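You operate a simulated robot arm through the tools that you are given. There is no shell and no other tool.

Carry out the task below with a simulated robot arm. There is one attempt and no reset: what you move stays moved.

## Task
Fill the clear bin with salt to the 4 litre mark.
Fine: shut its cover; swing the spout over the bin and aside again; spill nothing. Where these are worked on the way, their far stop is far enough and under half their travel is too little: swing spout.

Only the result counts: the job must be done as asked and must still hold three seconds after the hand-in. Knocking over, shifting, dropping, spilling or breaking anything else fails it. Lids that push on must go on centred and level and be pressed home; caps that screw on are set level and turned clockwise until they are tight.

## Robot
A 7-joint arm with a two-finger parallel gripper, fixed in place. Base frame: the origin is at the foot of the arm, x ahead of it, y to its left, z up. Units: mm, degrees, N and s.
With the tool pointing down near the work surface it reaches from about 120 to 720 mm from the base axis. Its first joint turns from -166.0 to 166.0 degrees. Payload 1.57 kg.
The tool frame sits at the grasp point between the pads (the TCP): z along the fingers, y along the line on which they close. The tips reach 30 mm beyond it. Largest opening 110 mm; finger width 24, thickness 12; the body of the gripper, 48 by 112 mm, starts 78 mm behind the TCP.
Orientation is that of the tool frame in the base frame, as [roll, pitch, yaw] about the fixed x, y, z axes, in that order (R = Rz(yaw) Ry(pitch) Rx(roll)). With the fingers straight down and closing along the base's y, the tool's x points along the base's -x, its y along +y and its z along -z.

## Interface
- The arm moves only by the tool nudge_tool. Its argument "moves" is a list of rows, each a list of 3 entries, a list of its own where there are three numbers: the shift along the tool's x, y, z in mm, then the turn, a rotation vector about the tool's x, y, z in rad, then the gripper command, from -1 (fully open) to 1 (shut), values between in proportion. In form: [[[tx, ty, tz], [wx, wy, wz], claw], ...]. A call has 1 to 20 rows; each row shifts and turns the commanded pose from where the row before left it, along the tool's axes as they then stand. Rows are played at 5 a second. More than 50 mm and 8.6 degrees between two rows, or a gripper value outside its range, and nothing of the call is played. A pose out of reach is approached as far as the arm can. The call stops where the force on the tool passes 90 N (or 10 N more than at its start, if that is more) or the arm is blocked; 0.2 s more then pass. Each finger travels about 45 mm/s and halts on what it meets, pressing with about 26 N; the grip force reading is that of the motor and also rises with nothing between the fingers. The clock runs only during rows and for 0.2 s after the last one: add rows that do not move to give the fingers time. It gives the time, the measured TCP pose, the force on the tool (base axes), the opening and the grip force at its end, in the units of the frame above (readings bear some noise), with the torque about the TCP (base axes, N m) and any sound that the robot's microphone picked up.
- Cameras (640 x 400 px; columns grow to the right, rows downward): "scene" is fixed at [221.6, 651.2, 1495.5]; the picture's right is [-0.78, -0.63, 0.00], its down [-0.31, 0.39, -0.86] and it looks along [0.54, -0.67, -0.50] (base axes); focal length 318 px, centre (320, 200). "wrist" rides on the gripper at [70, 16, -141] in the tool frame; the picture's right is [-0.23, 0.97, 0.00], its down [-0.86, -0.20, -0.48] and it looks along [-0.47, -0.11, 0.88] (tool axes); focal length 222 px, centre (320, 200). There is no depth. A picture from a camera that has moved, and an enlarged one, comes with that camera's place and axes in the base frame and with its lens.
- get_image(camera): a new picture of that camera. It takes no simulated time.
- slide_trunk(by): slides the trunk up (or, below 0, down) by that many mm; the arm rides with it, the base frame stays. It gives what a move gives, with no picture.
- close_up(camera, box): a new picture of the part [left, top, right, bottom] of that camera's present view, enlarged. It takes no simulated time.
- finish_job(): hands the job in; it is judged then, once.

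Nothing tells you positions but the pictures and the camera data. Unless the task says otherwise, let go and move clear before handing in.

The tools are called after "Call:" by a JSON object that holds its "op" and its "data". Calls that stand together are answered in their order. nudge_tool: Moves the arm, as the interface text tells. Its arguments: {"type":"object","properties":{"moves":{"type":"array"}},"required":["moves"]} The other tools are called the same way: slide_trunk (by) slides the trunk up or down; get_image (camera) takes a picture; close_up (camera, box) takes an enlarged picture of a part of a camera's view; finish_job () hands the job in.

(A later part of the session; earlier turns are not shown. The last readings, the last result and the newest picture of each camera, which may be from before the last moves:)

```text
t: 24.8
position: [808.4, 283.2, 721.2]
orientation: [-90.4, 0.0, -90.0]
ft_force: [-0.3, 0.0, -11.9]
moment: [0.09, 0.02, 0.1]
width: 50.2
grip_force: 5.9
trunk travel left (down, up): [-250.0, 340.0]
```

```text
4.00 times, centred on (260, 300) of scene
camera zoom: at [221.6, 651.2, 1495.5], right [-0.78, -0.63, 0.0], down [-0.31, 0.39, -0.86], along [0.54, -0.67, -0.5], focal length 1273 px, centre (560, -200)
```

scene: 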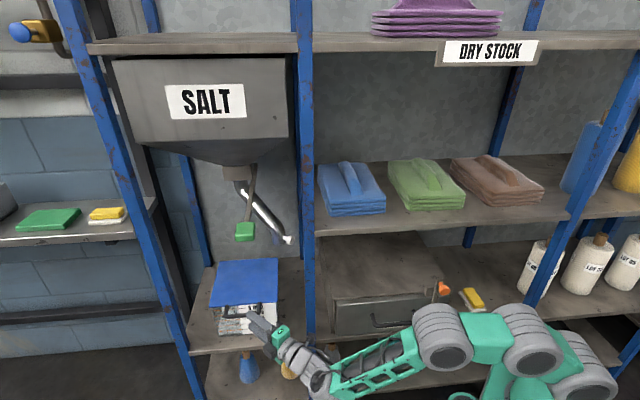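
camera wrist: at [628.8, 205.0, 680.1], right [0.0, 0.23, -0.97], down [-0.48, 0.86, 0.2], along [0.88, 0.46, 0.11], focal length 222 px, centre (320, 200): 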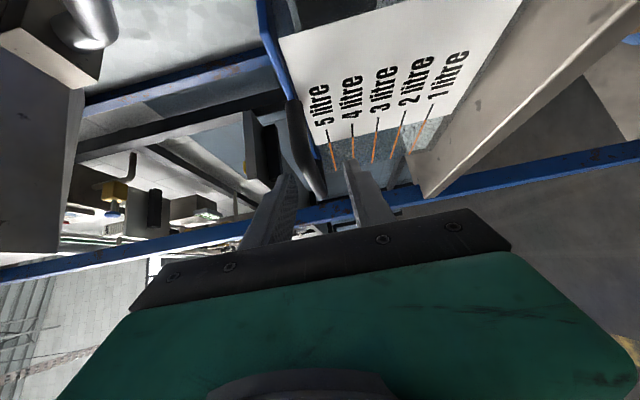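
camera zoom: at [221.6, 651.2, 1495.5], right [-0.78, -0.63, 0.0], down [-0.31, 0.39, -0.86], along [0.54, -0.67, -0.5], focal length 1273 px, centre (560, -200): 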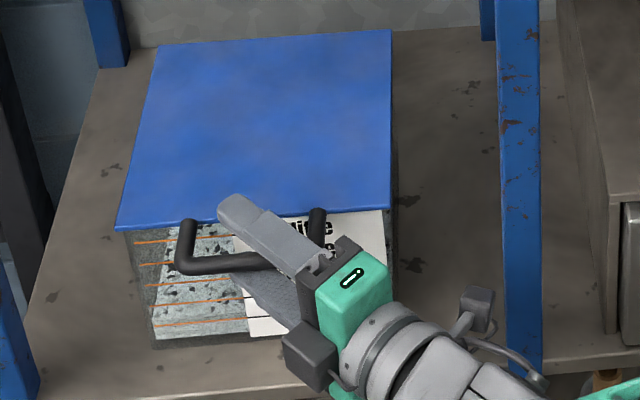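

About 12 N of lift does not raise the lid, the bar just pushes the finger back. So the cover is captive and most likely slides. I'll lower off, centre on the bar (z≈702) and pinch it.

Call:
{"op": "nudge_tool", "data": {"moves": [[[0, 10, 0], [0, 0, 0], 0.27], [[0, 9, 0], [0, 0, 0], 0.27], [[0, 0, 0], [0, 0, 0], 0.27], [[0, 0, 0], [0, 0, 0], 0.5], [[0, 0, 0], [0, 0, 0], 0.7], [[0, 0, 0], [0, 0, 0], 0.8]]}}

Call:
{"op": "nudge_tool", "data": {"moves": [[[0, 0, 0], [0, 0, 0], 0.9], [[0, 0, 0], [0, 0, 0], 1.0], [[0, 0, 0], [0, 0, 0], 1.0]]}}

Call:
{"op": "close_up", "data": {"camera": "scene", "box": [200, 250, 320, 350]}}

```text
t: 26.2
position: [809.3, 282.2, 703.1]
orientation: [-90.4, 0.0, -90.0]
ft_force: [0.5, 1.0, -3.4]
moment: [0.2, -0.25, 0.11]
width: 13.8
grip_force: 15.9
trunk travel left (down, up): [-250.0, 340.0]
```

```text
t: 27.0
position: [808.6, 284.3, 703.2]
orientation: [-90.4, 0.0, -90.2]
ft_force: [-1.5, 0.0, -5.2]
moment: [0.27, -0.18, 0.08]
width: 13.8
grip_force: 30.6
trunk travel left (down, up): [-250.0, 340.0]
```

```text
4.00 times, centred on (260, 300) of scene
camera zoom: at [221.6, 651.2, 1495.5], right [-0.78, -0.63, 0.0], down [-0.31, 0.39, -0.86], along [0.54, -0.67, -0.5], focal length 1273 px, centre (560, -200)
```

zoom: 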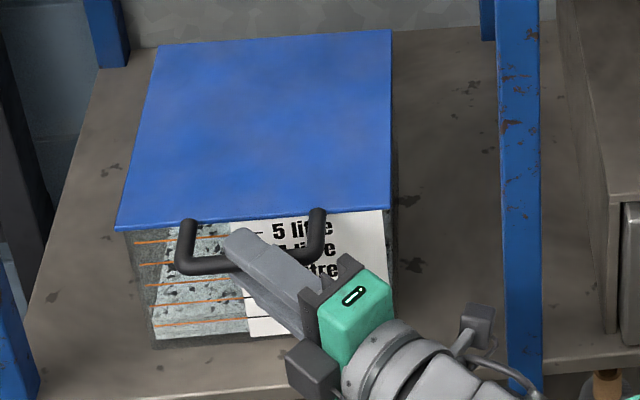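

Bar gripped (13.8 mm). Now a gentle pull straight out from the rack, 5 mm at a time.

Call:
{"op": "nudge_tool", "data": {"moves": [[[-3.5, 0.5, -3.5], [0, 0, 0], 1.0], [[0, 0, 0], [0, 0, 0], 1.0]]}}

Call:
{"op": "nudge_tool", "data": {"moves": [[[-3.5, 0.5, -3.5], [0, 0, 0], 1.0], [[0, 0, 0], [0, 0, 0], 1.0]]}}

Call:
{"op": "close_up", "data": {"camera": "scene", "box": [200, 250, 320, 350]}}

```text
t: 27.6
position: [804.4, 286.2, 703.8]
orientation: [-90.2, 0.0, -90.1]
ft_force: [2.0, 1.8, -5.7]
moment: [0.21, -0.14, -0.22]
width: 13.7
grip_force: 30.3
trunk travel left (down, up): [-250.0, 340.0]
```

```text
t: 28.2
position: [801.0, 290.1, 701.8]
orientation: [-90.1, 0.0, -90.2]
ft_force: [3.2, 1.8, -4.8]
moment: [0.15, -0.12, 0.09]
width: 13.5
grip_force: 30.2
trunk travel left (down, up): [-250.0, 340.0]
```

```text
4.00 times, centred on (260, 300) of scene
camera zoom: at [221.6, 651.2, 1495.5], right [-0.78, -0.63, 0.0], down [-0.31, 0.39, -0.86], along [0.54, -0.67, -0.5], focal length 1273 px, centre (560, -200)
```

zoom: 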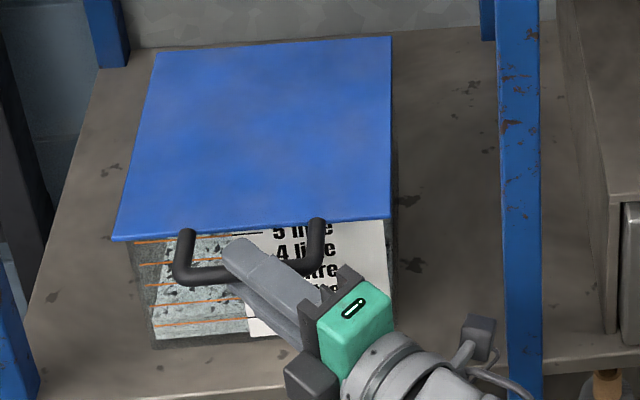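

The cover slides forward while the bin stays put. I'll pull it about 160 mm further in stages, watching the pull force.

Call:
{"op": "nudge_tool", "data": {"moves": [[[-7.07, 0, -7.07], [0, 0, 0], 1.0], [[-7.07, 0, -7.07], [0, 0, 0], 1.0], [[-7.07, 0, -7.07], [0, 0, 0], 1.0], [[-7.07, 0, -7.07], [0, 0, 0], 1.0], [[-7.07, 0, -7.07], [0, 0, 0], 1.0], [[-7.07, 0, -7.07], [0, 0, 0], 1.0]]}}

Call:
{"op": "nudge_tool", "data": {"moves": [[[-7.07, 0, -7.07], [0, 0, 0], 1.0], [[-7.07, 0, -7.07], [0, 0, 0], 1.0], [[-7.07, 0, -7.07], [0, 0, 0], 1.0], [[-7.07, 0, -7.07], [0, 0, 0], 1.0], [[-7.07, 0, -7.07], [0, 0, 0], 1.0]]}}

Call:
{"op": "get_image", "data": {"camera": "scene"}}

```text
t: 29.6
position: [759.4, 332.0, 702.0]
orientation: [-90.2, 0.0, -90.2]
ft_force: [1.9, 1.2, -2.8]
moment: [0.09, -0.15, -0.21]
width: 13.8
grip_force: 30.1
trunk travel left (down, up): [-250.0, 340.0]
```

```text
t: 30.8
position: [722.4, 366.6, 702.9]
orientation: [-90.3, 0.1, -90.0]
ft_force: [7.3, 5.4, -4.3]
moment: [0.19, -0.1, -0.32]
width: 13.4
grip_force: 30.1
trunk travel left (down, up): [-250.0, 340.0]
```

```text
taken
```

scene: 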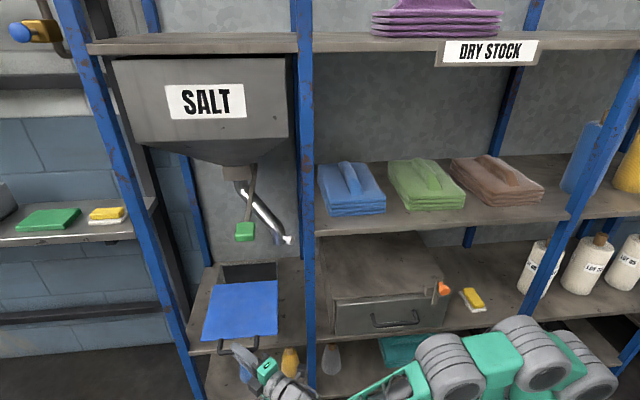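

The cover is about 120 mm open. I'll check the opening and whether it has reached a stop.

Call:
{"op": "close_up", "data": {"camera": "scene", "box": [180, 240, 320, 380]}}

Call:
{"op": "nudge_tool", "data": {"moves": [[[-1.4, 0, 1.4], [0, 0, 0], 1.0], [[0, 0, 0], [0, 0, 0], 1.0]]}}

```text
2.86 times, centred on (250, 310) of scene
camera zoom: at [221.6, 651.2, 1495.5], right [-0.78, -0.63, 0.0], down [-0.31, 0.39, -0.86], along [0.54, -0.67, -0.5], focal length 909 px, centre (520, -114)
```

zoom: 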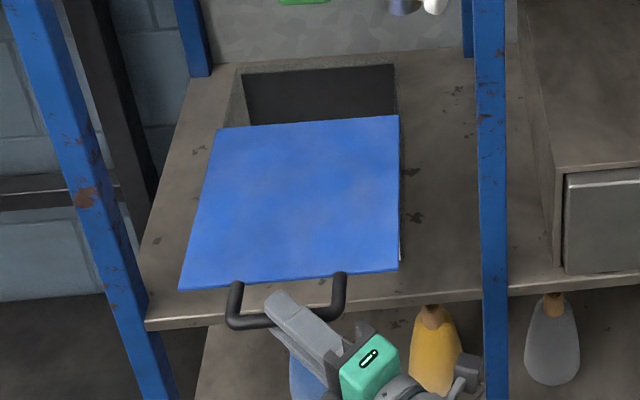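

```text
t: 31.4
position: [723.5, 366.8, 702.5]
orientation: [-90.2, 0.0, -90.2]
ft_force: [-8.2, -6.9, -5.1]
moment: [0.25, -0.26, 0.4]
width: 13.7
grip_force: 30.7
trunk travel left (down, up): [-250.0, 340.0]
```

The lid tracks well. I'll ease the side force and continue pulling about 50 mm.

Call:
{"op": "nudge_tool", "data": {"moves": [[[0.7, 0, -0.7], [0, 0, 0], 1.0], [[-7.07, 0, -7.07], [0, 0, 0], 1.0], [[-7.07, 0, -7.07], [0, 0, 0], 1.0], [[-7.07, 0, -7.07], [0, 0, 0], 1.0]]}}

Call:
{"op": "nudge_tool", "data": {"moves": [[[-5, 0, -5], [0, 0, 0], 1.0], [[-5, 0, -5], [0, 0, 0], 1.0], [[-5, 0, -5], [0, 0, 0], 1.0]]}}

Call:
{"op": "close_up", "data": {"camera": "scene", "box": [180, 240, 320, 380]}}

```text
t: 32.4
position: [703.1, 387.9, 703.8]
orientation: [-90.3, 0.0, -90.1]
ft_force: [-7.2, -7.2, -7.1]
moment: [0.25, -0.25, -0.35]
width: 13.7
grip_force: 29.8
trunk travel left (down, up): [-250.0, 340.0]
```

```text
t: 33.2
position: [687.9, 403.2, 702.2]
orientation: [-90.2, 0.0, -90.0]
ft_force: [-10.3, -10.6, -8.7]
moment: [0.2, -0.18, 0.23]
width: 13.6
grip_force: 30.1
trunk travel left (down, up): [-250.0, 340.0]
```

```text
2.86 times, centred on (250, 310) of scene
camera zoom: at [221.6, 651.2, 1495.5], right [-0.78, -0.63, 0.0], down [-0.31, 0.39, -0.86], along [0.54, -0.67, -0.5], focal length 909 px, centre (520, -114)
```

zoom: 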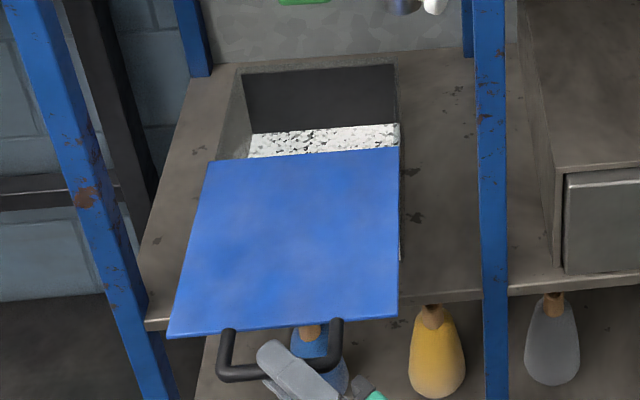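

Salt is visible inside. I'll relieve the side force and pull a last 15 mm for margin.

Call:
{"op": "nudge_tool", "data": {"moves": [[[1.1, 0, -1.1], [0, 0, 0], 1.0], [[-3.4, 0, -3.7], [0, 0, 0], 1.0], [[-3.4, 0, -3.7], [0, 0, 0], 1.0]]}}

Call:
{"op": "nudge_tool", "data": {"moves": [[[-3.4, 0, -3.7], [0, 0, 0], 1.0], [[0, 0, 0], [0, 0, 0], 1.0]]}}

Call:
{"op": "close_up", "data": {"camera": "scene", "box": [180, 240, 320, 380]}}

Call:
{"op": "close_up", "data": {"camera": "wrist", "box": [220, 0, 520, 230]}}

```text
t: 34.0
position: [680.1, 411.9, 704.0]
orientation: [-90.2, 0.0, -89.9]
ft_force: [1.4, 0.5, -9.7]
moment: [0.2, -0.12, 0.05]
width: 13.6
grip_force: 30.2
trunk travel left (down, up): [-250.0, 340.0]
```

```text
t: 34.6
position: [677.1, 416.2, 702.0]
orientation: [-90.2, 0.1, -90.1]
ft_force: [8.0, 6.4, -9.5]
moment: [0.22, -0.11, 0.64]
width: 13.7
grip_force: 29.9
trunk travel left (down, up): [-250.0, 340.0]
```

```text
2.86 times, centred on (250, 310) of scene
camera zoom: at [221.6, 651.2, 1495.5], right [-0.78, -0.63, 0.0], down [-0.31, 0.39, -0.86], along [0.54, -0.67, -0.5], focal length 909 px, centre (520, -114)
```

zoom: 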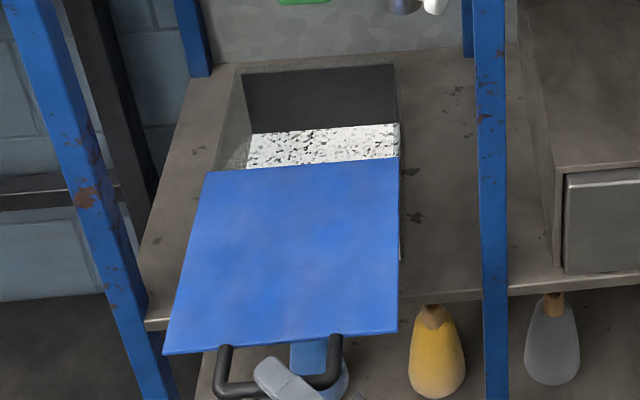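

```text
1.74 times, centred on (370, 115) of wrist
camera zoom: at [534.4, 345.3, 687.8], right [0.0, 0.23, -0.97], down [-0.48, 0.85, 0.2], along [0.88, 0.47, 0.11], focal length 386 px, centre (233, 348)
```

zoom: 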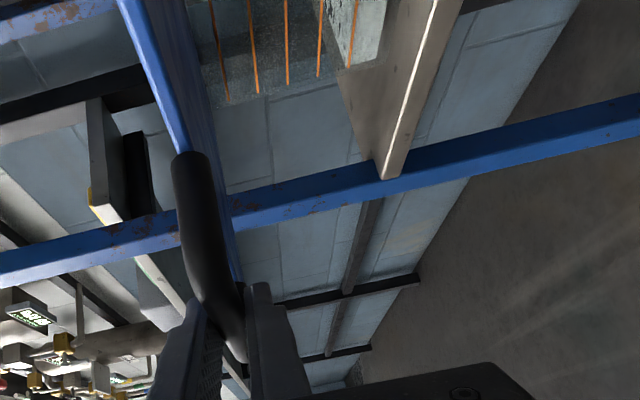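

The cover is open about 186 mm. I'll release the bar, back straight out, and look at the arm's posture.

Call:
{"op": "nudge_tool", "data": {"moves": [[[0, 0, 0], [0, 0, 0], 0.5], [[0, 0, 0], [0, 0, 0], 0.27], [[0, 0, 0], [0, 0, 0], 0.27], [[0, 0, -10], [0, 0, 0], 0.27], [[0, 0, -20], [0, 0, 0], 0.27], [[0, 0, -20], [0, 0, 0], 0.27], [[0, 0, -20], [0, 0, 0], 0.27]]}}

Call:
{"op": "get_image", "data": {"camera": "scene"}}

Call:
{"op": "get_image", "data": {"camera": "wrist"}}

```text
t: 36.2
position: [605.2, 413.2, 703.6]
orientation: [-90.1, 0.0, -90.0]
ft_force: [-0.1, -0.1, 0.4]
moment: [0.0, 0.0, 0.02]
width: 40.3
grip_force: 0.1
trunk travel left (down, up): [-250.0, 340.0]
```

```text
taken
```

scene: 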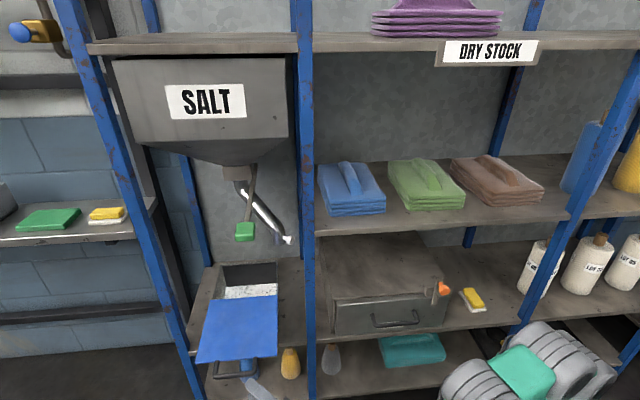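

```text
taken
camera wrist: at [463.5, 343.6, 688.4], right [0.0, 0.23, -0.97], down [-0.48, 0.86, 0.2], along [0.88, 0.46, 0.11], focal length 222 px, centre (320, 200)
```

wrist: 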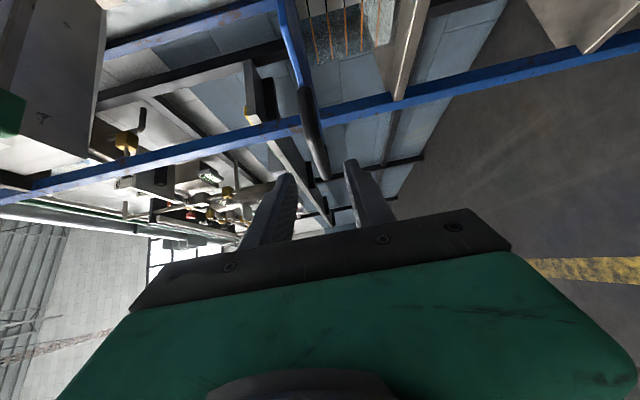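

The tool hangs about 76 mm below the forearm axis, so inside the neighbouring bay I'll tilt it slightly upward to stay under the shelf. I'll move in front of that bay at z≈835 and turn the tool towards the knob.

Call:
{"op": "nudge_tool", "data": {"moves": [[[38.4, -16.4, -4], [0, 0, 0], 0.0], [[38.4, -16.4, -4], [0, 0, 0], 0.0], [[38.4, -16.4, -4], [0, 0, 0], 0.0], [[38.4, -16.4, -4], [0, 0, 0], 0.0], [[38.4, -16.4, -4], [0, 0, 0], 0.0], [[38.4, -16.4, -4], [0, 0, 0], 0.0], [[38.4, -16.4, -4], [0, 0, 0], 0.0], [[38.4, -16.4, -4], [0, 0, 0], 0.0]]}}

Call:
{"op": "get_image", "data": {"camera": "scene"}}

Call:
{"op": "get_image", "data": {"camera": "wrist"}}

```text
t: 38.0
position: [575.6, 105.8, 834.4]
orientation: [-90.3, -0.1, -90.1]
ft_force: [-0.5, -0.4, -0.3]
moment: [-0.02, 0.0, -0.01]
width: 54.7
grip_force: 0.0
trunk travel left (down, up): [-250.0, 340.0]
```

```text
taken
```

scene: 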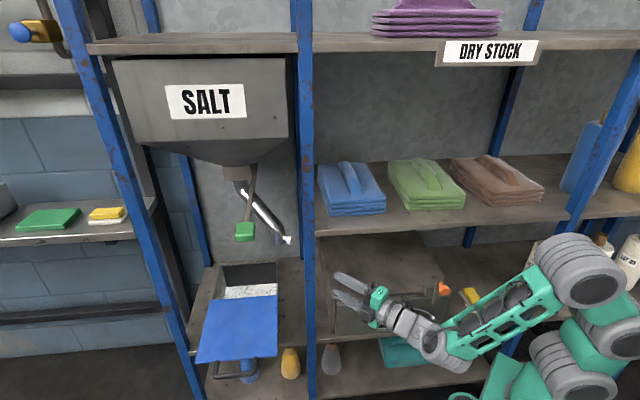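

```text
taken
camera wrist: at [433.0, 35.9, 819.7], right [0.0, 0.23, -0.97], down [-0.48, 0.86, 0.2], along [0.88, 0.47, 0.11], focal length 222 px, centre (320, 200)
```

wrist: 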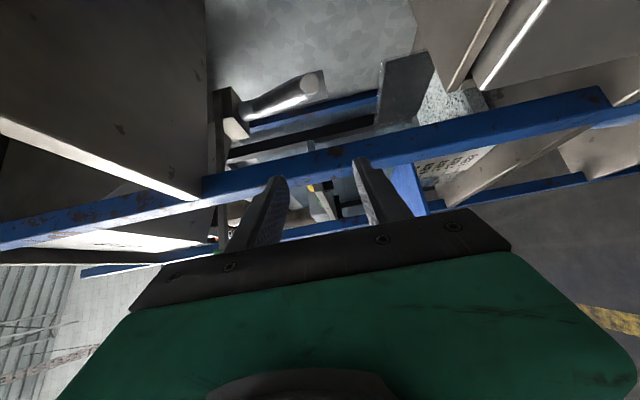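

The knob's position checks out again at about (843, 36, 836). I'll turn the tool 13° left and 10° up, enter the bay clear of the post, and stop short of the knob.

Call:
{"op": "nudge_tool", "data": {"moves": [[[0, 0, 0], [0, -0.1135, 0], 0.0], [[0, 0, 0], [0, -0.1135, 0], 0.0], [[0, 0, 0], [0.0875, 0, 0], 0.0], [[0, 0, 0], [0.0875, 0, 0], 0.0], [[38.1, 4.1, 23.5], [0, 0, 0], 0.0], [[38.1, 4.1, 23.5], [0, 0, 0], 0.0]]}}

Call:
{"op": "get_image", "data": {"camera": "scene"}}

Call:
{"op": "get_image", "data": {"camera": "wrist"}}

```text
t: 39.4
position: [639.1, 43.1, 831.3]
orientation: [-80.1, 0.0, -77.1]
ft_force: [0.1, -0.4, -0.5]
moment: [0.0, 0.01, 0.0]
width: 54.9
grip_force: 0.1
out of reach, approached as far as the arm can: row 2
trunk travel left (down, up): [-250.0, 340.0]
```

```text
taken
```

scene: 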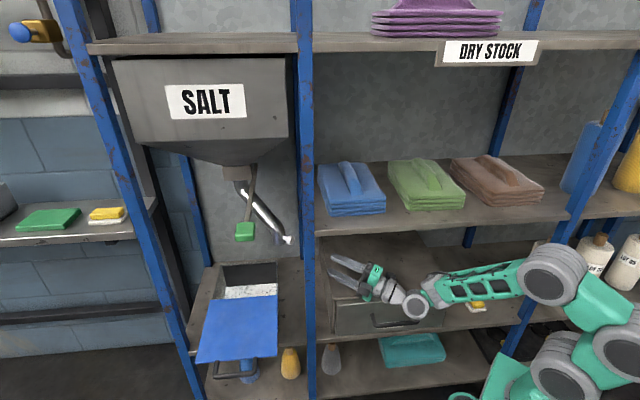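

```text
taken
camera wrist: at [520.2, -55.6, 791.1], right [0.11, 0.26, -0.96], down [-0.68, 0.72, 0.12], along [0.72, 0.64, 0.26], focal length 222 px, centre (320, 200)
```

wrist: 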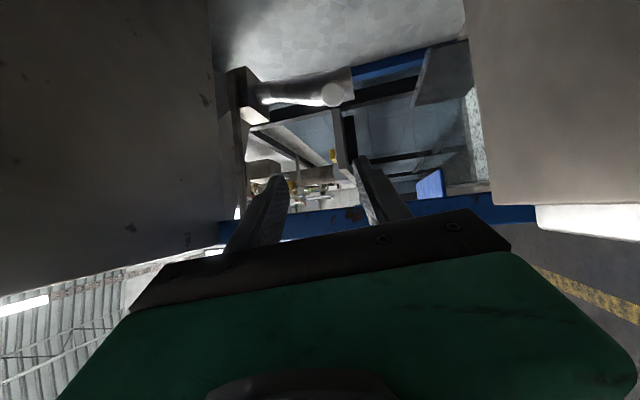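

Clear inside the bay. Next I'll approach to the pre-grasp point short of the knob.

Call:
{"op": "nudge_tool", "data": {"moves": [[[17.6, 12.2, 39.7], [0, 0, 0], 0.0], [[17.6, 11.2, 39.7], [0, 0, 0], 0.0], [[17.6, 11.2, 39.7], [0, 0, 0], 0.0]]}}

Call:
{"op": "get_image", "data": {"camera": "scene"}}

Call:
{"op": "get_image", "data": {"camera": "wrist"}}

```text
t: 40.2
position: [770.5, 19.4, 815.4]
orientation: [-80.3, 0.1, -77.1]
ft_force: [-0.2, 0.7, 0.6]
moment: [0.02, 0.02, -0.04]
width: 55.1
grip_force: 0.1
trunk travel left (down, up): [-250.0, 340.0]
```

```text
taken
```

scene: 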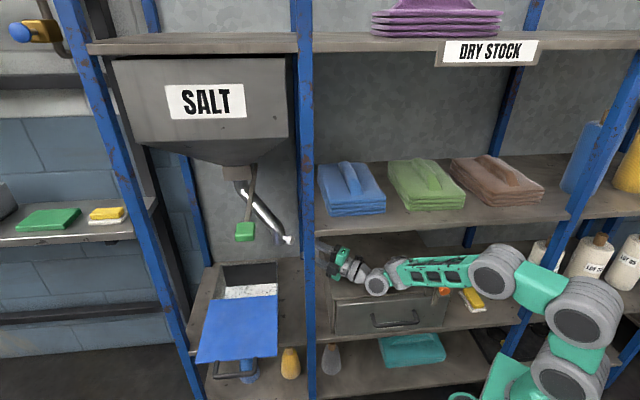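

```text
taken
camera wrist: at [652.5, -79.6, 775.9], right [0.11, 0.26, -0.96], down [-0.68, 0.72, 0.12], along [0.72, 0.64, 0.26], focal length 222 px, centre (320, 200)
```

wrist: 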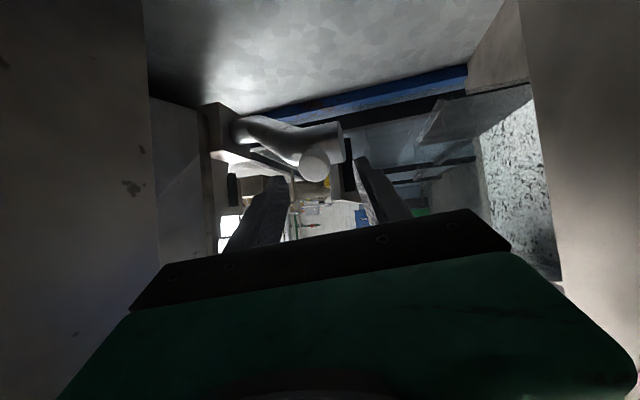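

The knob sits right in front of the fingers. A zoom confirms the height before closing in.

Call:
{"op": "close_up", "data": {"camera": "wrist", "box": [200, 90, 430, 250]}}

Call:
{"op": "nudge_tool", "data": {"moves": [[[0.5, -3.2, 15], [0, 0, 0], 0.0], [[0.5, -3.2, 15], [0, 0, 0], 0.0]]}}

Call:
{"op": "close_up", "data": {"camera": "wrist", "box": [200, 90, 430, 250]}}

```text
2.50 times, centred on (315, 170) of wrist
camera zoom: at [652.5, -79.6, 775.9], right [0.11, 0.26, -0.96], down [-0.68, 0.72, 0.12], along [0.72, 0.64, 0.26], focal length 555 px, centre (332, 275)
```

zoom: 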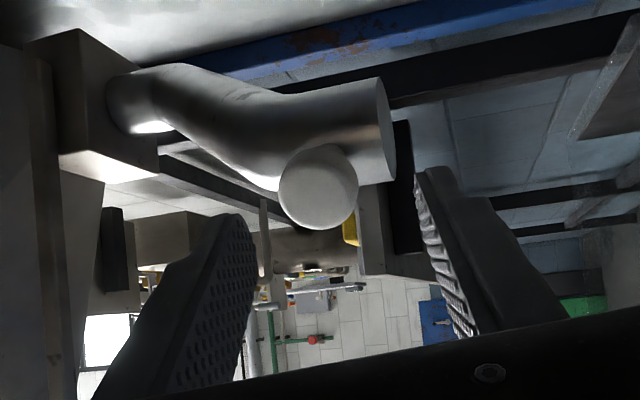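

```text
t: 40.8
position: [797.3, 24.3, 828.9]
orientation: [-80.2, 0.1, -77.1]
ft_force: [0.1, 0.0, 0.0]
moment: [-0.01, 0.01, 0.03]
width: 55.3
grip_force: 0.0
trunk travel left (down, up): [-250.0, 340.0]
```

```text
2.50 times, centred on (315, 170) of wrist
camera zoom: at [680.3, -74.7, 788.7], right [0.11, 0.26, -0.96], down [-0.68, 0.72, 0.12], along [0.72, 0.64, 0.26], focal length 555 px, centre (332, 275)
```

zoom: 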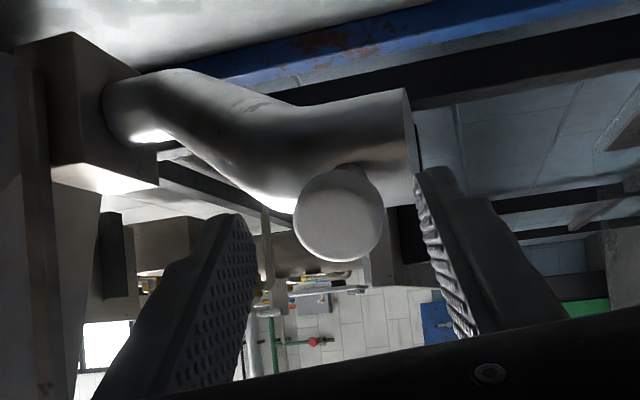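

Vertically centred. I'll advance the last 32 mm.

Call:
{"op": "nudge_tool", "data": {"moves": [[[0, 1, 16], [0, 0, 0], 0.0], [[0, 1, 16], [0, 0, 0], 0.0]]}}

Call:
{"op": "close_up", "data": {"camera": "wrist", "box": [200, 90, 430, 250]}}

Call:
{"op": "close_up", "data": {"camera": "scene", "box": [240, 200, 400, 320]}}

```text
t: 41.4
position: [829.3, 30.7, 831.1]
orientation: [-80.1, 0.0, -77.1]
ft_force: [0.5, 0.2, -0.1]
moment: [-0.01, 0.03, 0.01]
width: 54.9
grip_force: 0.1
trunk travel left (down, up): [-250.0, 340.0]
```

```text
2.50 times, centred on (315, 170) of wrist
camera zoom: at [710.8, -67.5, 792.2], right [0.11, 0.26, -0.96], down [-0.68, 0.72, 0.12], along [0.72, 0.64, 0.26], focal length 555 px, centre (332, 275)
```

zoom: 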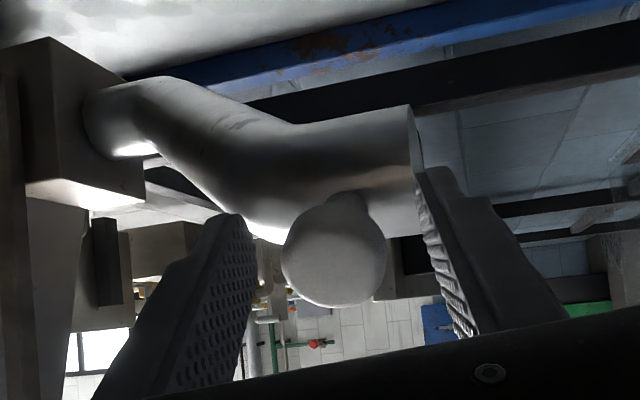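

```text
3.33 times, centred on (320, 260) of scene
camera zoom: at [221.6, 651.2, 1495.5], right [-0.78, -0.63, 0.0], down [-0.31, 0.39, -0.86], along [0.54, -0.67, -0.5], focal length 1061 px, centre (320, 0)
```

zoom: 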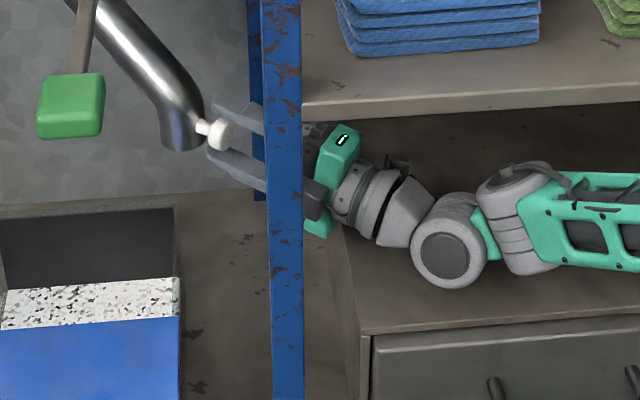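

The fingertips just cover the knob head. I'll go 8 mm deeper and close gently.

Call:
{"op": "nudge_tool", "data": {"moves": [[[0, 0, 8], [0, 0, 0], 0.0], [[0, 0, 0], [0, 0, 0], 0.3], [[0, 0, 0], [0, 0, 0], 0.5], [[0, 0, 0], [0, 0, 0], 0.7], [[0, 0, 0], [0, 0, 0], 0.9], [[0, 0, 0], [0, 0, 0], 1.0], [[0, 0, 0], [0, 0, 0], 1.0]]}}

Call:
{"op": "close_up", "data": {"camera": "wrist", "box": [200, 90, 430, 250]}}

Call:
{"op": "close_up", "data": {"camera": "scene", "box": [240, 200, 400, 320]}}

```text
t: 43.0
position: [835.3, 32.0, 834.0]
orientation: [-80.2, 0.0, -77.0]
ft_force: [2.7, -0.1, 4.1]
moment: [0.04, 0.24, 0.0]
width: 31.1
grip_force: 39.9
trunk travel left (down, up): [-250.0, 340.0]
```

```text
2.50 times, centred on (315, 170) of wrist
camera zoom: at [718.5, -65.7, 793.7], right [0.11, 0.26, -0.96], down [-0.68, 0.72, 0.12], along [0.72, 0.64, 0.26], focal length 555 px, centre (332, 275)
```

zoom: 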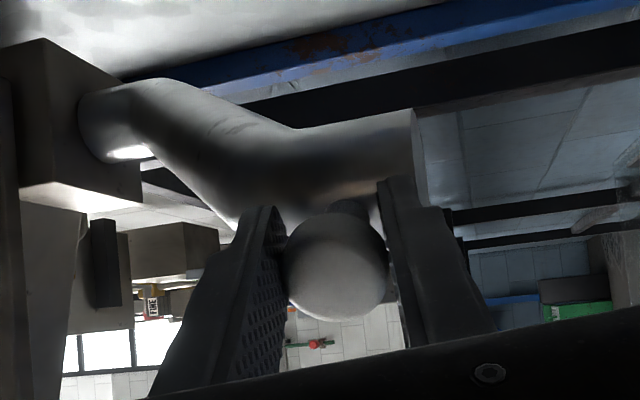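

```text
3.33 times, centred on (320, 260) of scene
camera zoom: at [221.6, 651.2, 1495.5], right [-0.78, -0.63, 0.0], down [-0.31, 0.39, -0.86], along [0.54, -0.67, -0.5], focal length 1061 px, centre (320, 0)
```

zoom: 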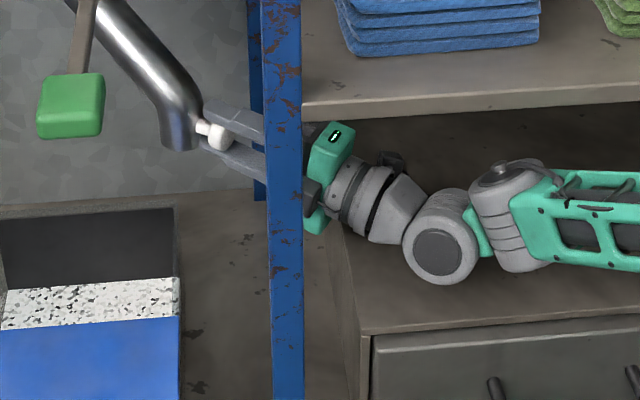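

The knob is held (31 mm head). I'll swing it along its arc in small steps, turning the tool slightly left as it goes so the wrist clears the post.

Call:
{"op": "nudge_tool", "data": {"moves": [[[-13.2, 0.2, 1.0], [0, -0.0344, 0.0061], 1.0], [[-13.2, 0.3, 1.5], [0, -0.0344, 0.0061], 1.0], [[0, 0, 0], [0, 0, 0], 1.0]]}}

Call:
{"op": "close_up", "data": {"camera": "scene", "box": [200, 150, 360, 290]}}

Call:
{"op": "get_image", "data": {"camera": "wrist"}}

```text
t: 43.8
position: [833.0, 58.4, 833.5]
orientation: [-80.1, 0.0, -73.1]
ft_force: [14.5, -3.7, 5.5]
moment: [0.06, 0.24, -1.06]
width: 31.1
grip_force: 40.1
trunk travel left (down, up): [-250.0, 340.0]
```

```text
2.86 times, centred on (280, 220) of scene
camera zoom: at [221.6, 651.2, 1495.5], right [-0.78, -0.63, 0.0], down [-0.31, 0.39, -0.86], along [0.54, -0.67, -0.5], focal length 909 px, centre (434, 143)
```

zoom: 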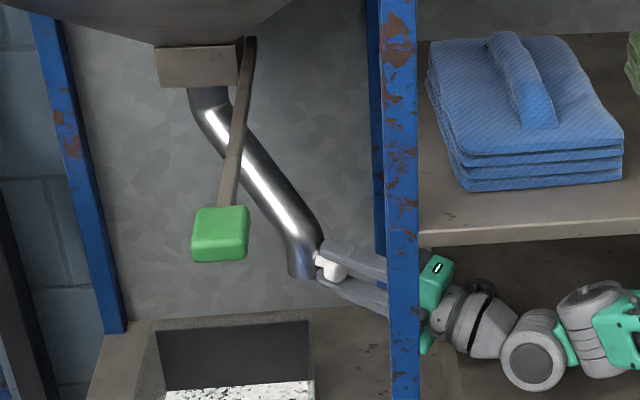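

```text
taken
camera wrist: at [722.4, -47.5, 793.5], right [0.09, 0.27, -0.96], down [-0.73, 0.67, 0.12], along [0.67, 0.69, 0.26], focal length 222 px, centre (320, 200)
```

wrist: 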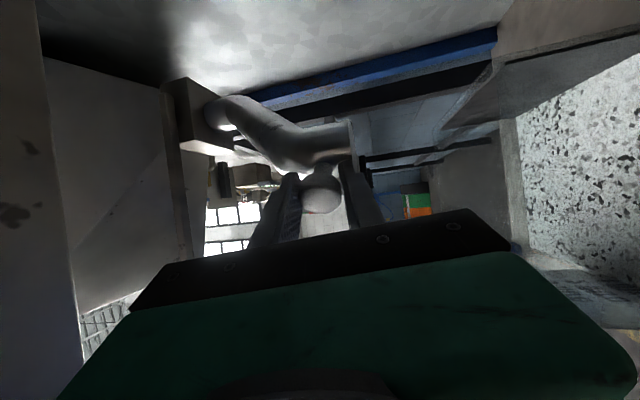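

The spout follows. The small side force shows the real arc, so I've refined the pivot and will continue the swing in short stages.

Call:
{"op": "nudge_tool", "data": {"moves": [[[-12.4, 0.9, 5.3], [0, -0.0258, 0.0046], 0.8], [[-12.2, 1.0, 5.6], [0, -0.0258, 0.0046], 0.8], [[0, 0, 0], [0, 0, 0], 0.8]]}}

Call:
{"op": "close_up", "data": {"camera": "scene", "box": [200, 150, 360, 290]}}

```text
t: 44.6
position: [834.5, 85.5, 833.9]
orientation: [-80.1, 0.1, -70.1]
ft_force: [-3.8, -6.4, 2.8]
moment: [0.34, 0.3, -1.13]
width: 31.2
grip_force: 40.0
trunk travel left (down, up): [-250.0, 340.0]
```

```text
2.86 times, centred on (280, 220) of scene
camera zoom: at [221.6, 651.2, 1495.5], right [-0.78, -0.63, 0.0], down [-0.31, 0.39, -0.86], along [0.54, -0.67, -0.5], focal length 909 px, centre (434, 143)
```

zoom: 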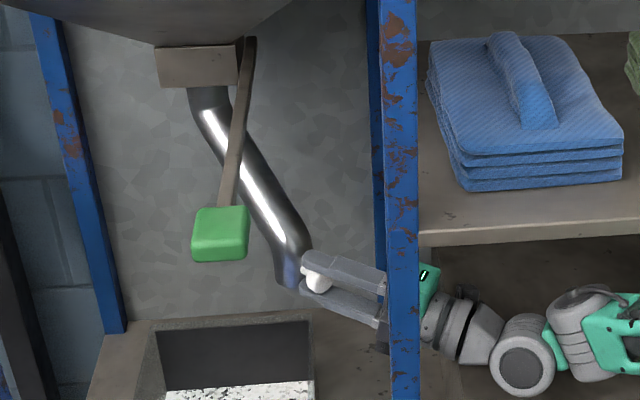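

The forces are low, so I'll continue.

Call:
{"op": "nudge_tool", "data": {"moves": [[[-11.3, 1.2, 6.6], [0, -0.0344, 0.0061], 0.8], [[-11.1, 1.3, 7.0], [0, -0.0344, 0.0061], 0.8], [[0, 0, 0], [0, 0, 0], 0.8]]}}

Call:
{"op": "nudge_tool", "data": {"moves": [[[-9.6, 1.6, 9.0], [0, -0.043, 0.0076], 0.8], [[-9.2, 1.7, 9.4], [0, -0.043, 0.0076], 0.8], [[0, 0, 0], [0, 0, 0], 0.8]]}}

Call:
{"op": "close_up", "data": {"camera": "scene", "box": [200, 150, 360, 290]}}

Call:
{"op": "get_image", "data": {"camera": "wrist"}}

```text
t: 45.4
position: [841.4, 111.7, 833.8]
orientation: [-80.2, 0.1, -66.1]
ft_force: [-3.7, -5.7, 1.3]
moment: [0.14, 0.05, -1.01]
width: 31.0
grip_force: 40.1
trunk travel left (down, up): [-250.0, 340.0]
```

```text
t: 46.2
position: [849.1, 136.9, 833.6]
orientation: [-80.0, 0.2, -61.2]
ft_force: [-0.7, -6.2, 1.4]
moment: [0.11, -0.09, -1.03]
width: 31.1
grip_force: 40.1
trunk travel left (down, up): [-250.0, 340.0]
```

```text
2.86 times, centred on (280, 220) of scene
camera zoom: at [221.6, 651.2, 1495.5], right [-0.78, -0.63, 0.0], down [-0.31, 0.39, -0.86], along [0.54, -0.67, -0.5], focal length 909 px, centre (434, 143)
```

zoom: 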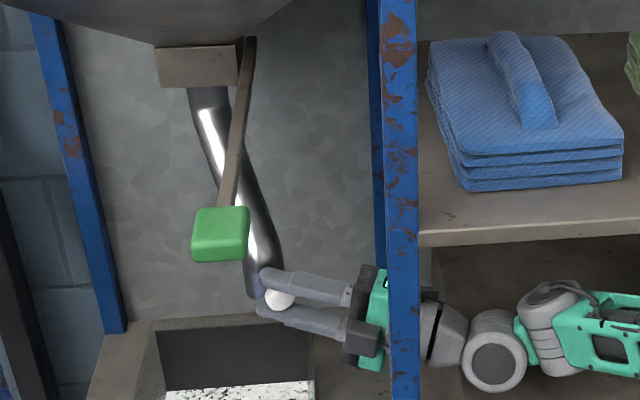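

```text
taken
camera wrist: at [763.7, 9.0, 793.8], right [0.04, 0.28, -0.96], down [-0.86, 0.5, 0.12], along [0.52, 0.82, 0.26], focal length 222 px, centre (320, 200)
```

wrist: 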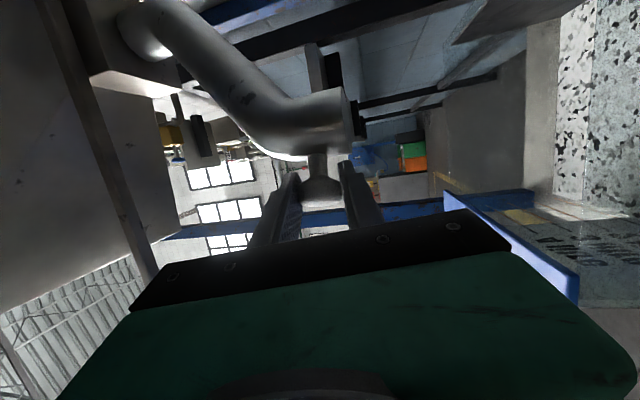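

At about 60% of the swing. I'll continue towards the reach limit.

Call:
{"op": "nudge_tool", "data": {"moves": [[[-7.5, 1.9, 10.8], [0, -0.0516, 0.0091], 0.8], [[0, 0, 0], [0, 0, 0], 0.8]]}}

Call:
{"op": "nudge_tool", "data": {"moves": [[[-6.2, 2.0, 11.3], [0, -0.0344, 0.0061], 0.8], [[0, 0, 0], [0, 0, 0], 0.8]]}}

Call:
{"op": "close_up", "data": {"camera": "scene", "box": [200, 150, 360, 290]}}

Call:
{"op": "get_image", "data": {"camera": "wrist"}}

```text
t: 46.8
position: [856.6, 149.1, 835.1]
orientation: [-80.1, 0.2, -58.0]
ft_force: [-3.2, -5.2, 0.8]
moment: [0.11, -0.16, -0.9]
width: 31.3
grip_force: 39.6
trunk travel left (down, up): [-250.0, 340.0]
```

```text
t: 47.4
position: [862.7, 159.8, 834.4]
orientation: [-79.9, 0.2, -56.1]
ft_force: [-5.2, -4.2, 0.8]
moment: [0.1, -0.1, -0.97]
width: 30.9
grip_force: 40.3
trunk travel left (down, up): [-250.0, 340.0]
```

```text
2.86 times, centred on (280, 220) of scene
camera zoom: at [221.6, 651.2, 1495.5], right [-0.78, -0.63, 0.0], down [-0.31, 0.39, -0.86], along [0.54, -0.67, -0.5], focal length 909 px, centre (434, 143)
```

zoom: 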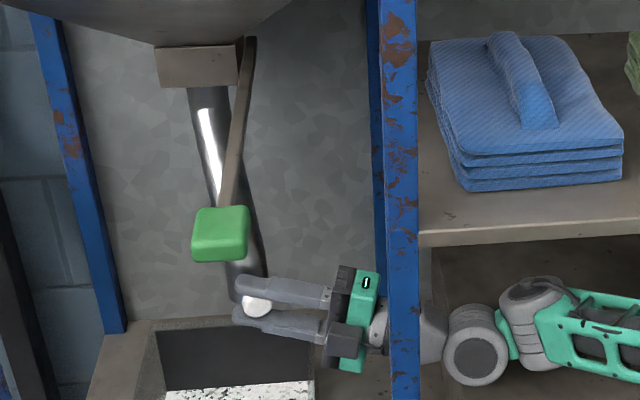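

```text
taken
camera wrist: at [787.1, 26.0, 793.9], right [0.01, 0.28, -0.96], down [-0.9, 0.43, 0.12], along [0.44, 0.86, 0.26], focal length 222 px, centre (320, 200)
```

wrist: 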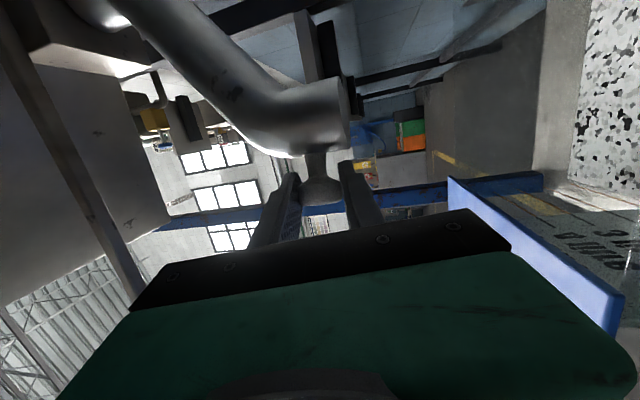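

The spout is at about 74% of its estimated travel, with its outlet over the bin opening. I'll let go, retreat the way I came, and check that it stays.

Call:
{"op": "nudge_tool", "data": {"moves": [[[0, 0, 0], [0, 0, 0], 0.4], [[0, 0, 0], [0, 0, 0], 0.2], [[0, 0, 0], [0, 0, 0], 0.0], [[0, 0, 0], [0, 0, 0], 0.0], [[0, -1.7, -9.8], [0, 0, 0], 0.0], [[0, -3.5, -19.7], [0, 0, 0], 0.0], [[0, -3.5, -19.7], [0, 0, 0], 0.0]]}}

Call:
{"op": "close_up", "data": {"camera": "scene", "box": [200, 150, 360, 290]}}

```text
t: 49.0
position: [820.3, 132.4, 833.2]
orientation: [-80.0, 0.3, -56.2]
ft_force: [0.5, -0.5, -0.9]
moment: [0.02, -0.01, -0.04]
width: 55.3
grip_force: 0.0
trunk travel left (down, up): [-250.0, 340.0]
```

```text
2.86 times, centred on (280, 220) of scene
camera zoom: at [221.6, 651.2, 1495.5], right [-0.78, -0.63, 0.0], down [-0.31, 0.39, -0.86], along [0.54, -0.67, -0.5], focal length 909 px, centre (434, 143)
```

zoom: 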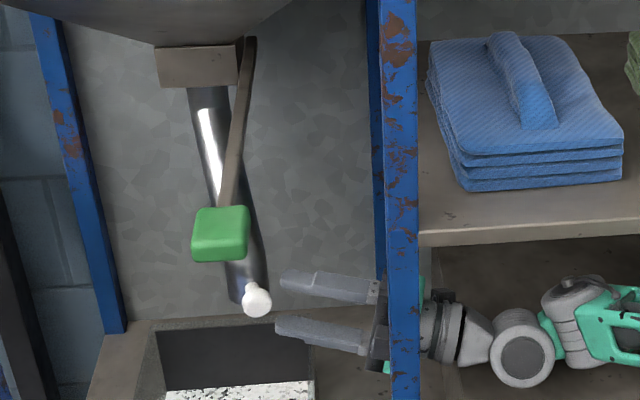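

The spout stays where I left it. With the fingers closed I can push the knob's side further towards its stop, and the fingertips give extra reach.

Call:
{"op": "nudge_tool", "data": {"moves": [[[0, 0, 0], [0, 0, 0], 0.5], [[0, 0, 0], [0, 0, 0], 1.0], [[0, 0, 0], [0, 0, 0], 1.0], [[0, 0, 0], [0, 0, 0], 1.0], [[-2.7, 1.2, 9.5], [0, 0, 0], 1.0], [[-2.7, 1.2, 9.5], [0, 0, 0], 1.0]]}}

Call:
{"op": "close_up", "data": {"camera": "scene", "box": [200, 150, 360, 290]}}

```text
t: 50.4
position: [833.3, 147.8, 834.6]
orientation: [-80.1, 0.0, -56.1]
ft_force: [-2.8, 0.4, -1.5]
moment: [0.0, 0.02, 0.09]
width: 0.1
grip_force: 21.3
trunk travel left (down, up): [-250.0, 340.0]
```

```text
2.86 times, centred on (280, 220) of scene
camera zoom: at [221.6, 651.2, 1495.5], right [-0.78, -0.63, 0.0], down [-0.31, 0.39, -0.86], along [0.54, -0.67, -0.5], focal length 909 px, centre (434, 143)
```

zoom: 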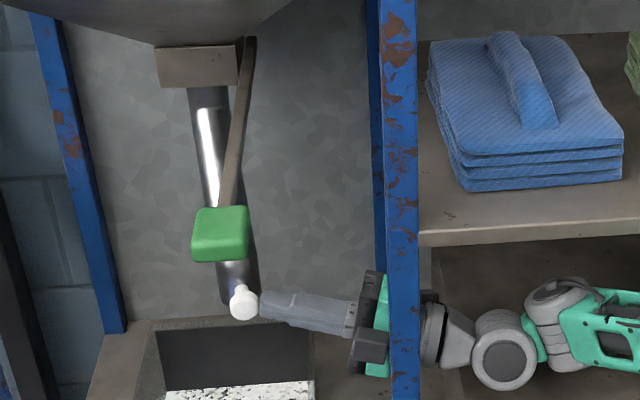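

Contact made and the spout is moving with little force. Continuing.

Call:
{"op": "nudge_tool", "data": {"moves": [[[-2.7, 1.5, 9.5], [0, 0, 0], 1.0], [[0, 0, 0], [0, 0, 0], 1.0]]}}

Call:
{"op": "nudge_tool", "data": {"moves": [[[-2.7, 1.5, 9.5], [0, 0, 0], 1.0], [[0, 0, 0], [0, 0, 0], 1.0]]}}

Call:
{"op": "close_up", "data": {"camera": "scene", "box": [200, 150, 360, 290]}}

Call:
{"op": "get_image", "data": {"camera": "wrist"}}

```text
t: 51.0
position: [840.1, 153.9, 834.1]
orientation: [-80.1, 0.1, -56.1]
ft_force: [-3.3, 1.6, -0.4]
moment: [-0.02, 0.04, 0.08]
width: 0.0
grip_force: 21.1
trunk travel left (down, up): [-250.0, 340.0]
```

```text
t: 51.6
position: [846.4, 160.0, 834.6]
orientation: [-80.0, 0.1, -56.0]
ft_force: [-1.7, 0.1, -1.9]
moment: [-0.03, 0.04, 0.03]
width: 0.1
grip_force: 20.7
trunk travel left (down, up): [-250.0, 340.0]
```

```text
2.86 times, centred on (280, 220) of scene
camera zoom: at [221.6, 651.2, 1495.5], right [-0.78, -0.63, 0.0], down [-0.31, 0.39, -0.86], along [0.54, -0.67, -0.5], focal length 909 px, centre (434, 143)
```

zoom: 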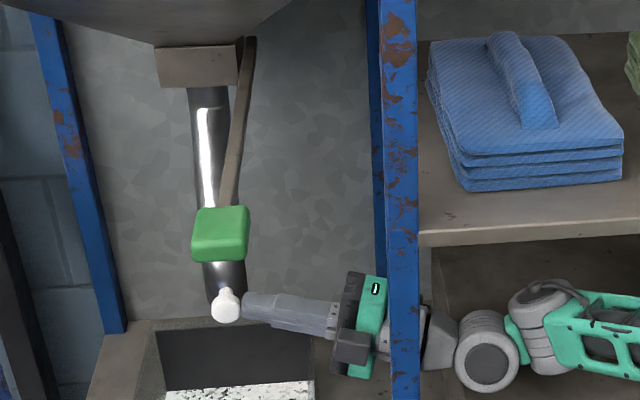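

```text
taken
camera wrist: at [771.6, 27.8, 794.9], right [0.01, 0.28, -0.96], down [-0.9, 0.43, 0.12], along [0.44, 0.86, 0.26], focal length 222 px, centre (320, 200)
```

wrist: 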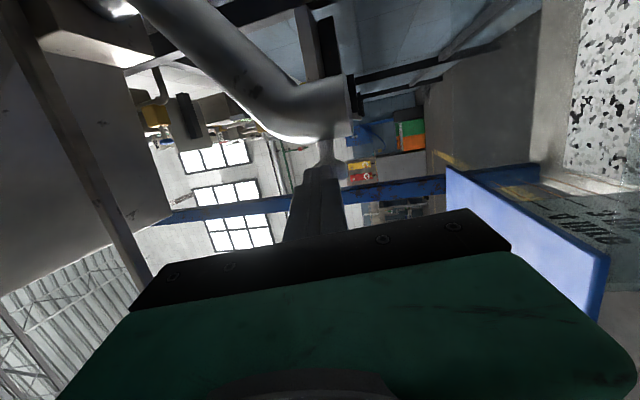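

Nearly straight ahead now. A couple more small pushes to feel for the stop.

Call:
{"op": "nudge_tool", "data": {"moves": [[[-2.5, 1.5, 8], [0, 0, 0], 1.0], [[0, 0, 0], [0, 0, 0], 1.0]]}}

Call:
{"op": "nudge_tool", "data": {"moves": [[[-2.5, 1.5, 8], [0, 0, 0], 1.0], [[0, 0, 0], [0, 0, 0], 1.0]]}}

Call:
{"op": "close_up", "data": {"camera": "scene", "box": [200, 150, 360, 290]}}

```text
t: 52.2
position: [851.5, 168.2, 834.4]
orientation: [-80.1, 0.1, -56.1]
ft_force: [-0.3, 0.8, 0.6]
moment: [0.01, -0.01, 0.0]
width: 0.1
grip_force: 21.0
trunk travel left (down, up): [-250.0, 340.0]
```

```text
t: 52.8
position: [856.5, 175.1, 833.6]
orientation: [-80.2, 0.2, -56.1]
ft_force: [-1.5, -0.8, -1.4]
moment: [-0.01, 0.03, 0.01]
width: 0.1
grip_force: 21.0
trunk travel left (down, up): [-250.0, 340.0]
```

```text
2.86 times, centred on (280, 220) of scene
camera zoom: at [221.6, 651.2, 1495.5], right [-0.78, -0.63, 0.0], down [-0.31, 0.39, -0.86], along [0.54, -0.67, -0.5], focal length 909 px, centre (434, 143)
```

zoom: 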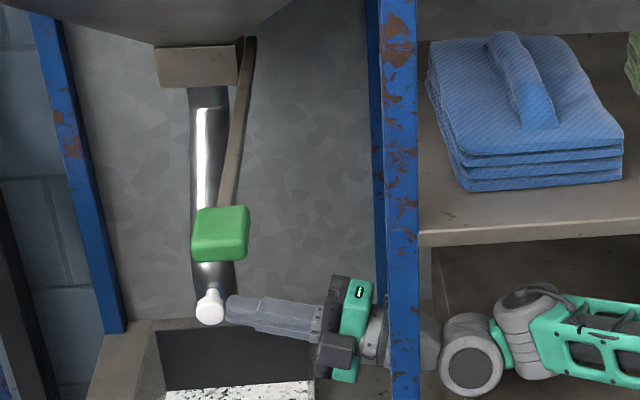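

Call:
{"op": "nudge_tool", "data": {"moves": [[[-2.8, 1.5, 7], [0, 0, 0], 1.0], [[0, 0, 0], [0, 0, 0], 1.0]]}}

Call:
{"op": "close_up", "data": {"camera": "scene", "box": [200, 150, 360, 290]}}

```text
t: 53.4
position: [862.1, 175.8, 834.8]
orientation: [-80.0, 0.4, -56.4]
ft_force: [-8.7, -4.4, -3.8]
moment: [-0.13, 0.13, 0.14]
width: 0.1
grip_force: 21.5
trunk travel left (down, up): [-250.0, 340.0]
```

```text
2.86 times, centred on (280, 220) of scene
camera zoom: at [221.6, 651.2, 1495.5], right [-0.78, -0.63, 0.0], down [-0.31, 0.39, -0.86], along [0.54, -0.67, -0.5], focal length 909 px, centre (434, 143)
```

zoom: 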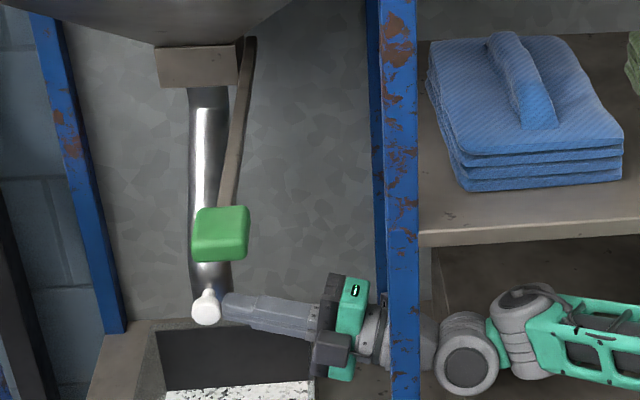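

The force rises here, so the spout is at its stop, straight over the bin opening. I'll retreat out of the bay along the same line.

Call:
{"op": "nudge_tool", "data": {"moves": [[[0, -1.7, -9.8], [0, 0, 0], 1.0], [[0, -3.5, -19.7], [0, 0, 0], 1.0], [[0, -3.5, -19.7], [0, 0, 0], 1.0], [[0, -3.5, -19.7], [0, 0, 0], 1.0], [[0, -3.5, -19.7], [0, 0, 0], 1.0], [[0, -3.5, -19.7], [0, 0, 0], 1.0], [[0, -3.5, -19.7], [0, 0, 0], 1.0], [[0, -3.5, -19.7], [0, 0, 0], 1.0], [[0, -3.5, -19.7], [0, 0, 0], 1.0], [[0, -3.5, -19.7], [0, 0, 0], 1.0], [[0, -3.5, -19.7], [0, 0, 0], 1.0]]}}

Call:
{"op": "get_image", "data": {"camera": "scene"}}

Call:
{"op": "get_image", "data": {"camera": "wrist"}}

```text
t: 54.3
position: [823.5, 158.1, 834.7]
orientation: [-80.3, -0.8, -56.1]
ft_force: [89.7, 43.6, -14.2]
moment: [0.63, -2.04, -2.11]
width: 0.0
grip_force: 21.5
trunk travel left (down, up): [-250.0, 340.0]
stopped in row 4: the force on the tool passed its limit at 122 N (the readings are from after the stop); the commanded pose is now the measured one
```

```text
taken
```

scene: 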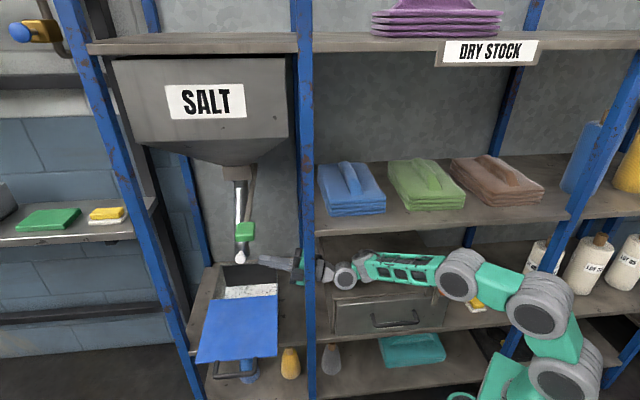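

```text
taken
camera wrist: at [748.3, 24.1, 795.4], right [0.02, 0.27, -0.96], down [-0.9, 0.43, 0.1], along [0.44, 0.86, 0.25], focal length 222 px, centre (320, 200)
```

wrist: 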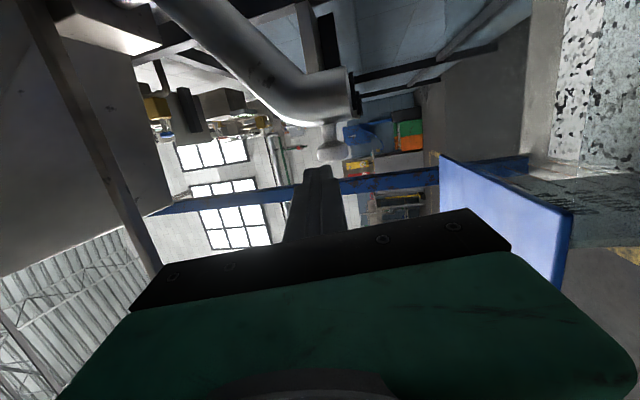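

The retreat hit something and the motion stopped, with the commanded pose reset to where the arm is. I'll look closely at what touches before moving on.

Call:
{"op": "close_up", "data": {"camera": "scene", "box": [230, 220, 350, 310]}}

Call:
{"op": "close_up", "data": {"camera": "scene", "box": [280, 235, 340, 300]}}

```text
4.44 times, centred on (290, 265) of scene
camera zoom: at [221.6, 651.2, 1495.5], right [-0.78, -0.63, 0.0], down [-0.31, 0.39, -0.86], along [0.54, -0.67, -0.5], focal length 1414 px, centre (453, -89)
```

zoom: 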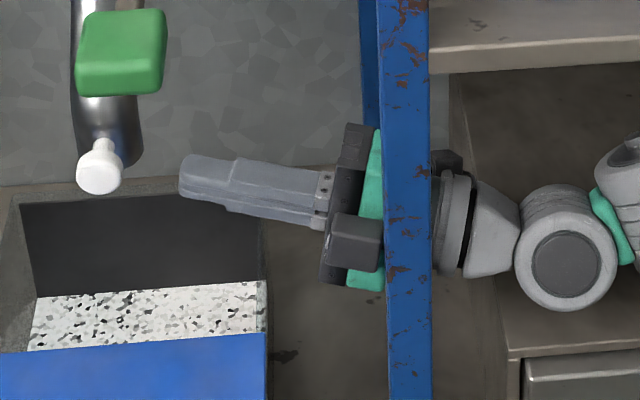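

```text
6.15 times, centred on (310, 268) of scene
camera zoom: at [221.6, 651.2, 1495.5], right [-0.78, -0.63, 0.0], down [-0.31, 0.39, -0.86], along [0.54, -0.67, -0.5], focal length 1958 px, centre (382, -215)
```

zoom: 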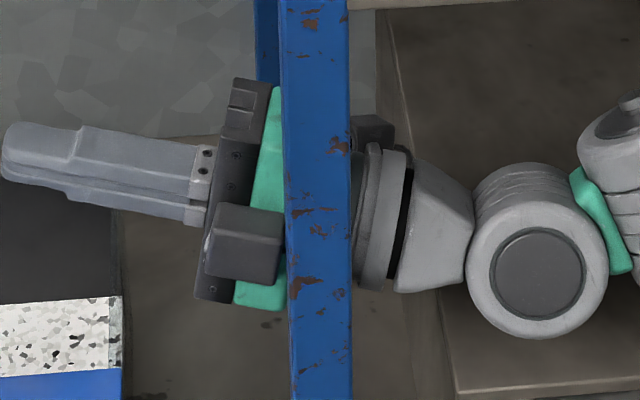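

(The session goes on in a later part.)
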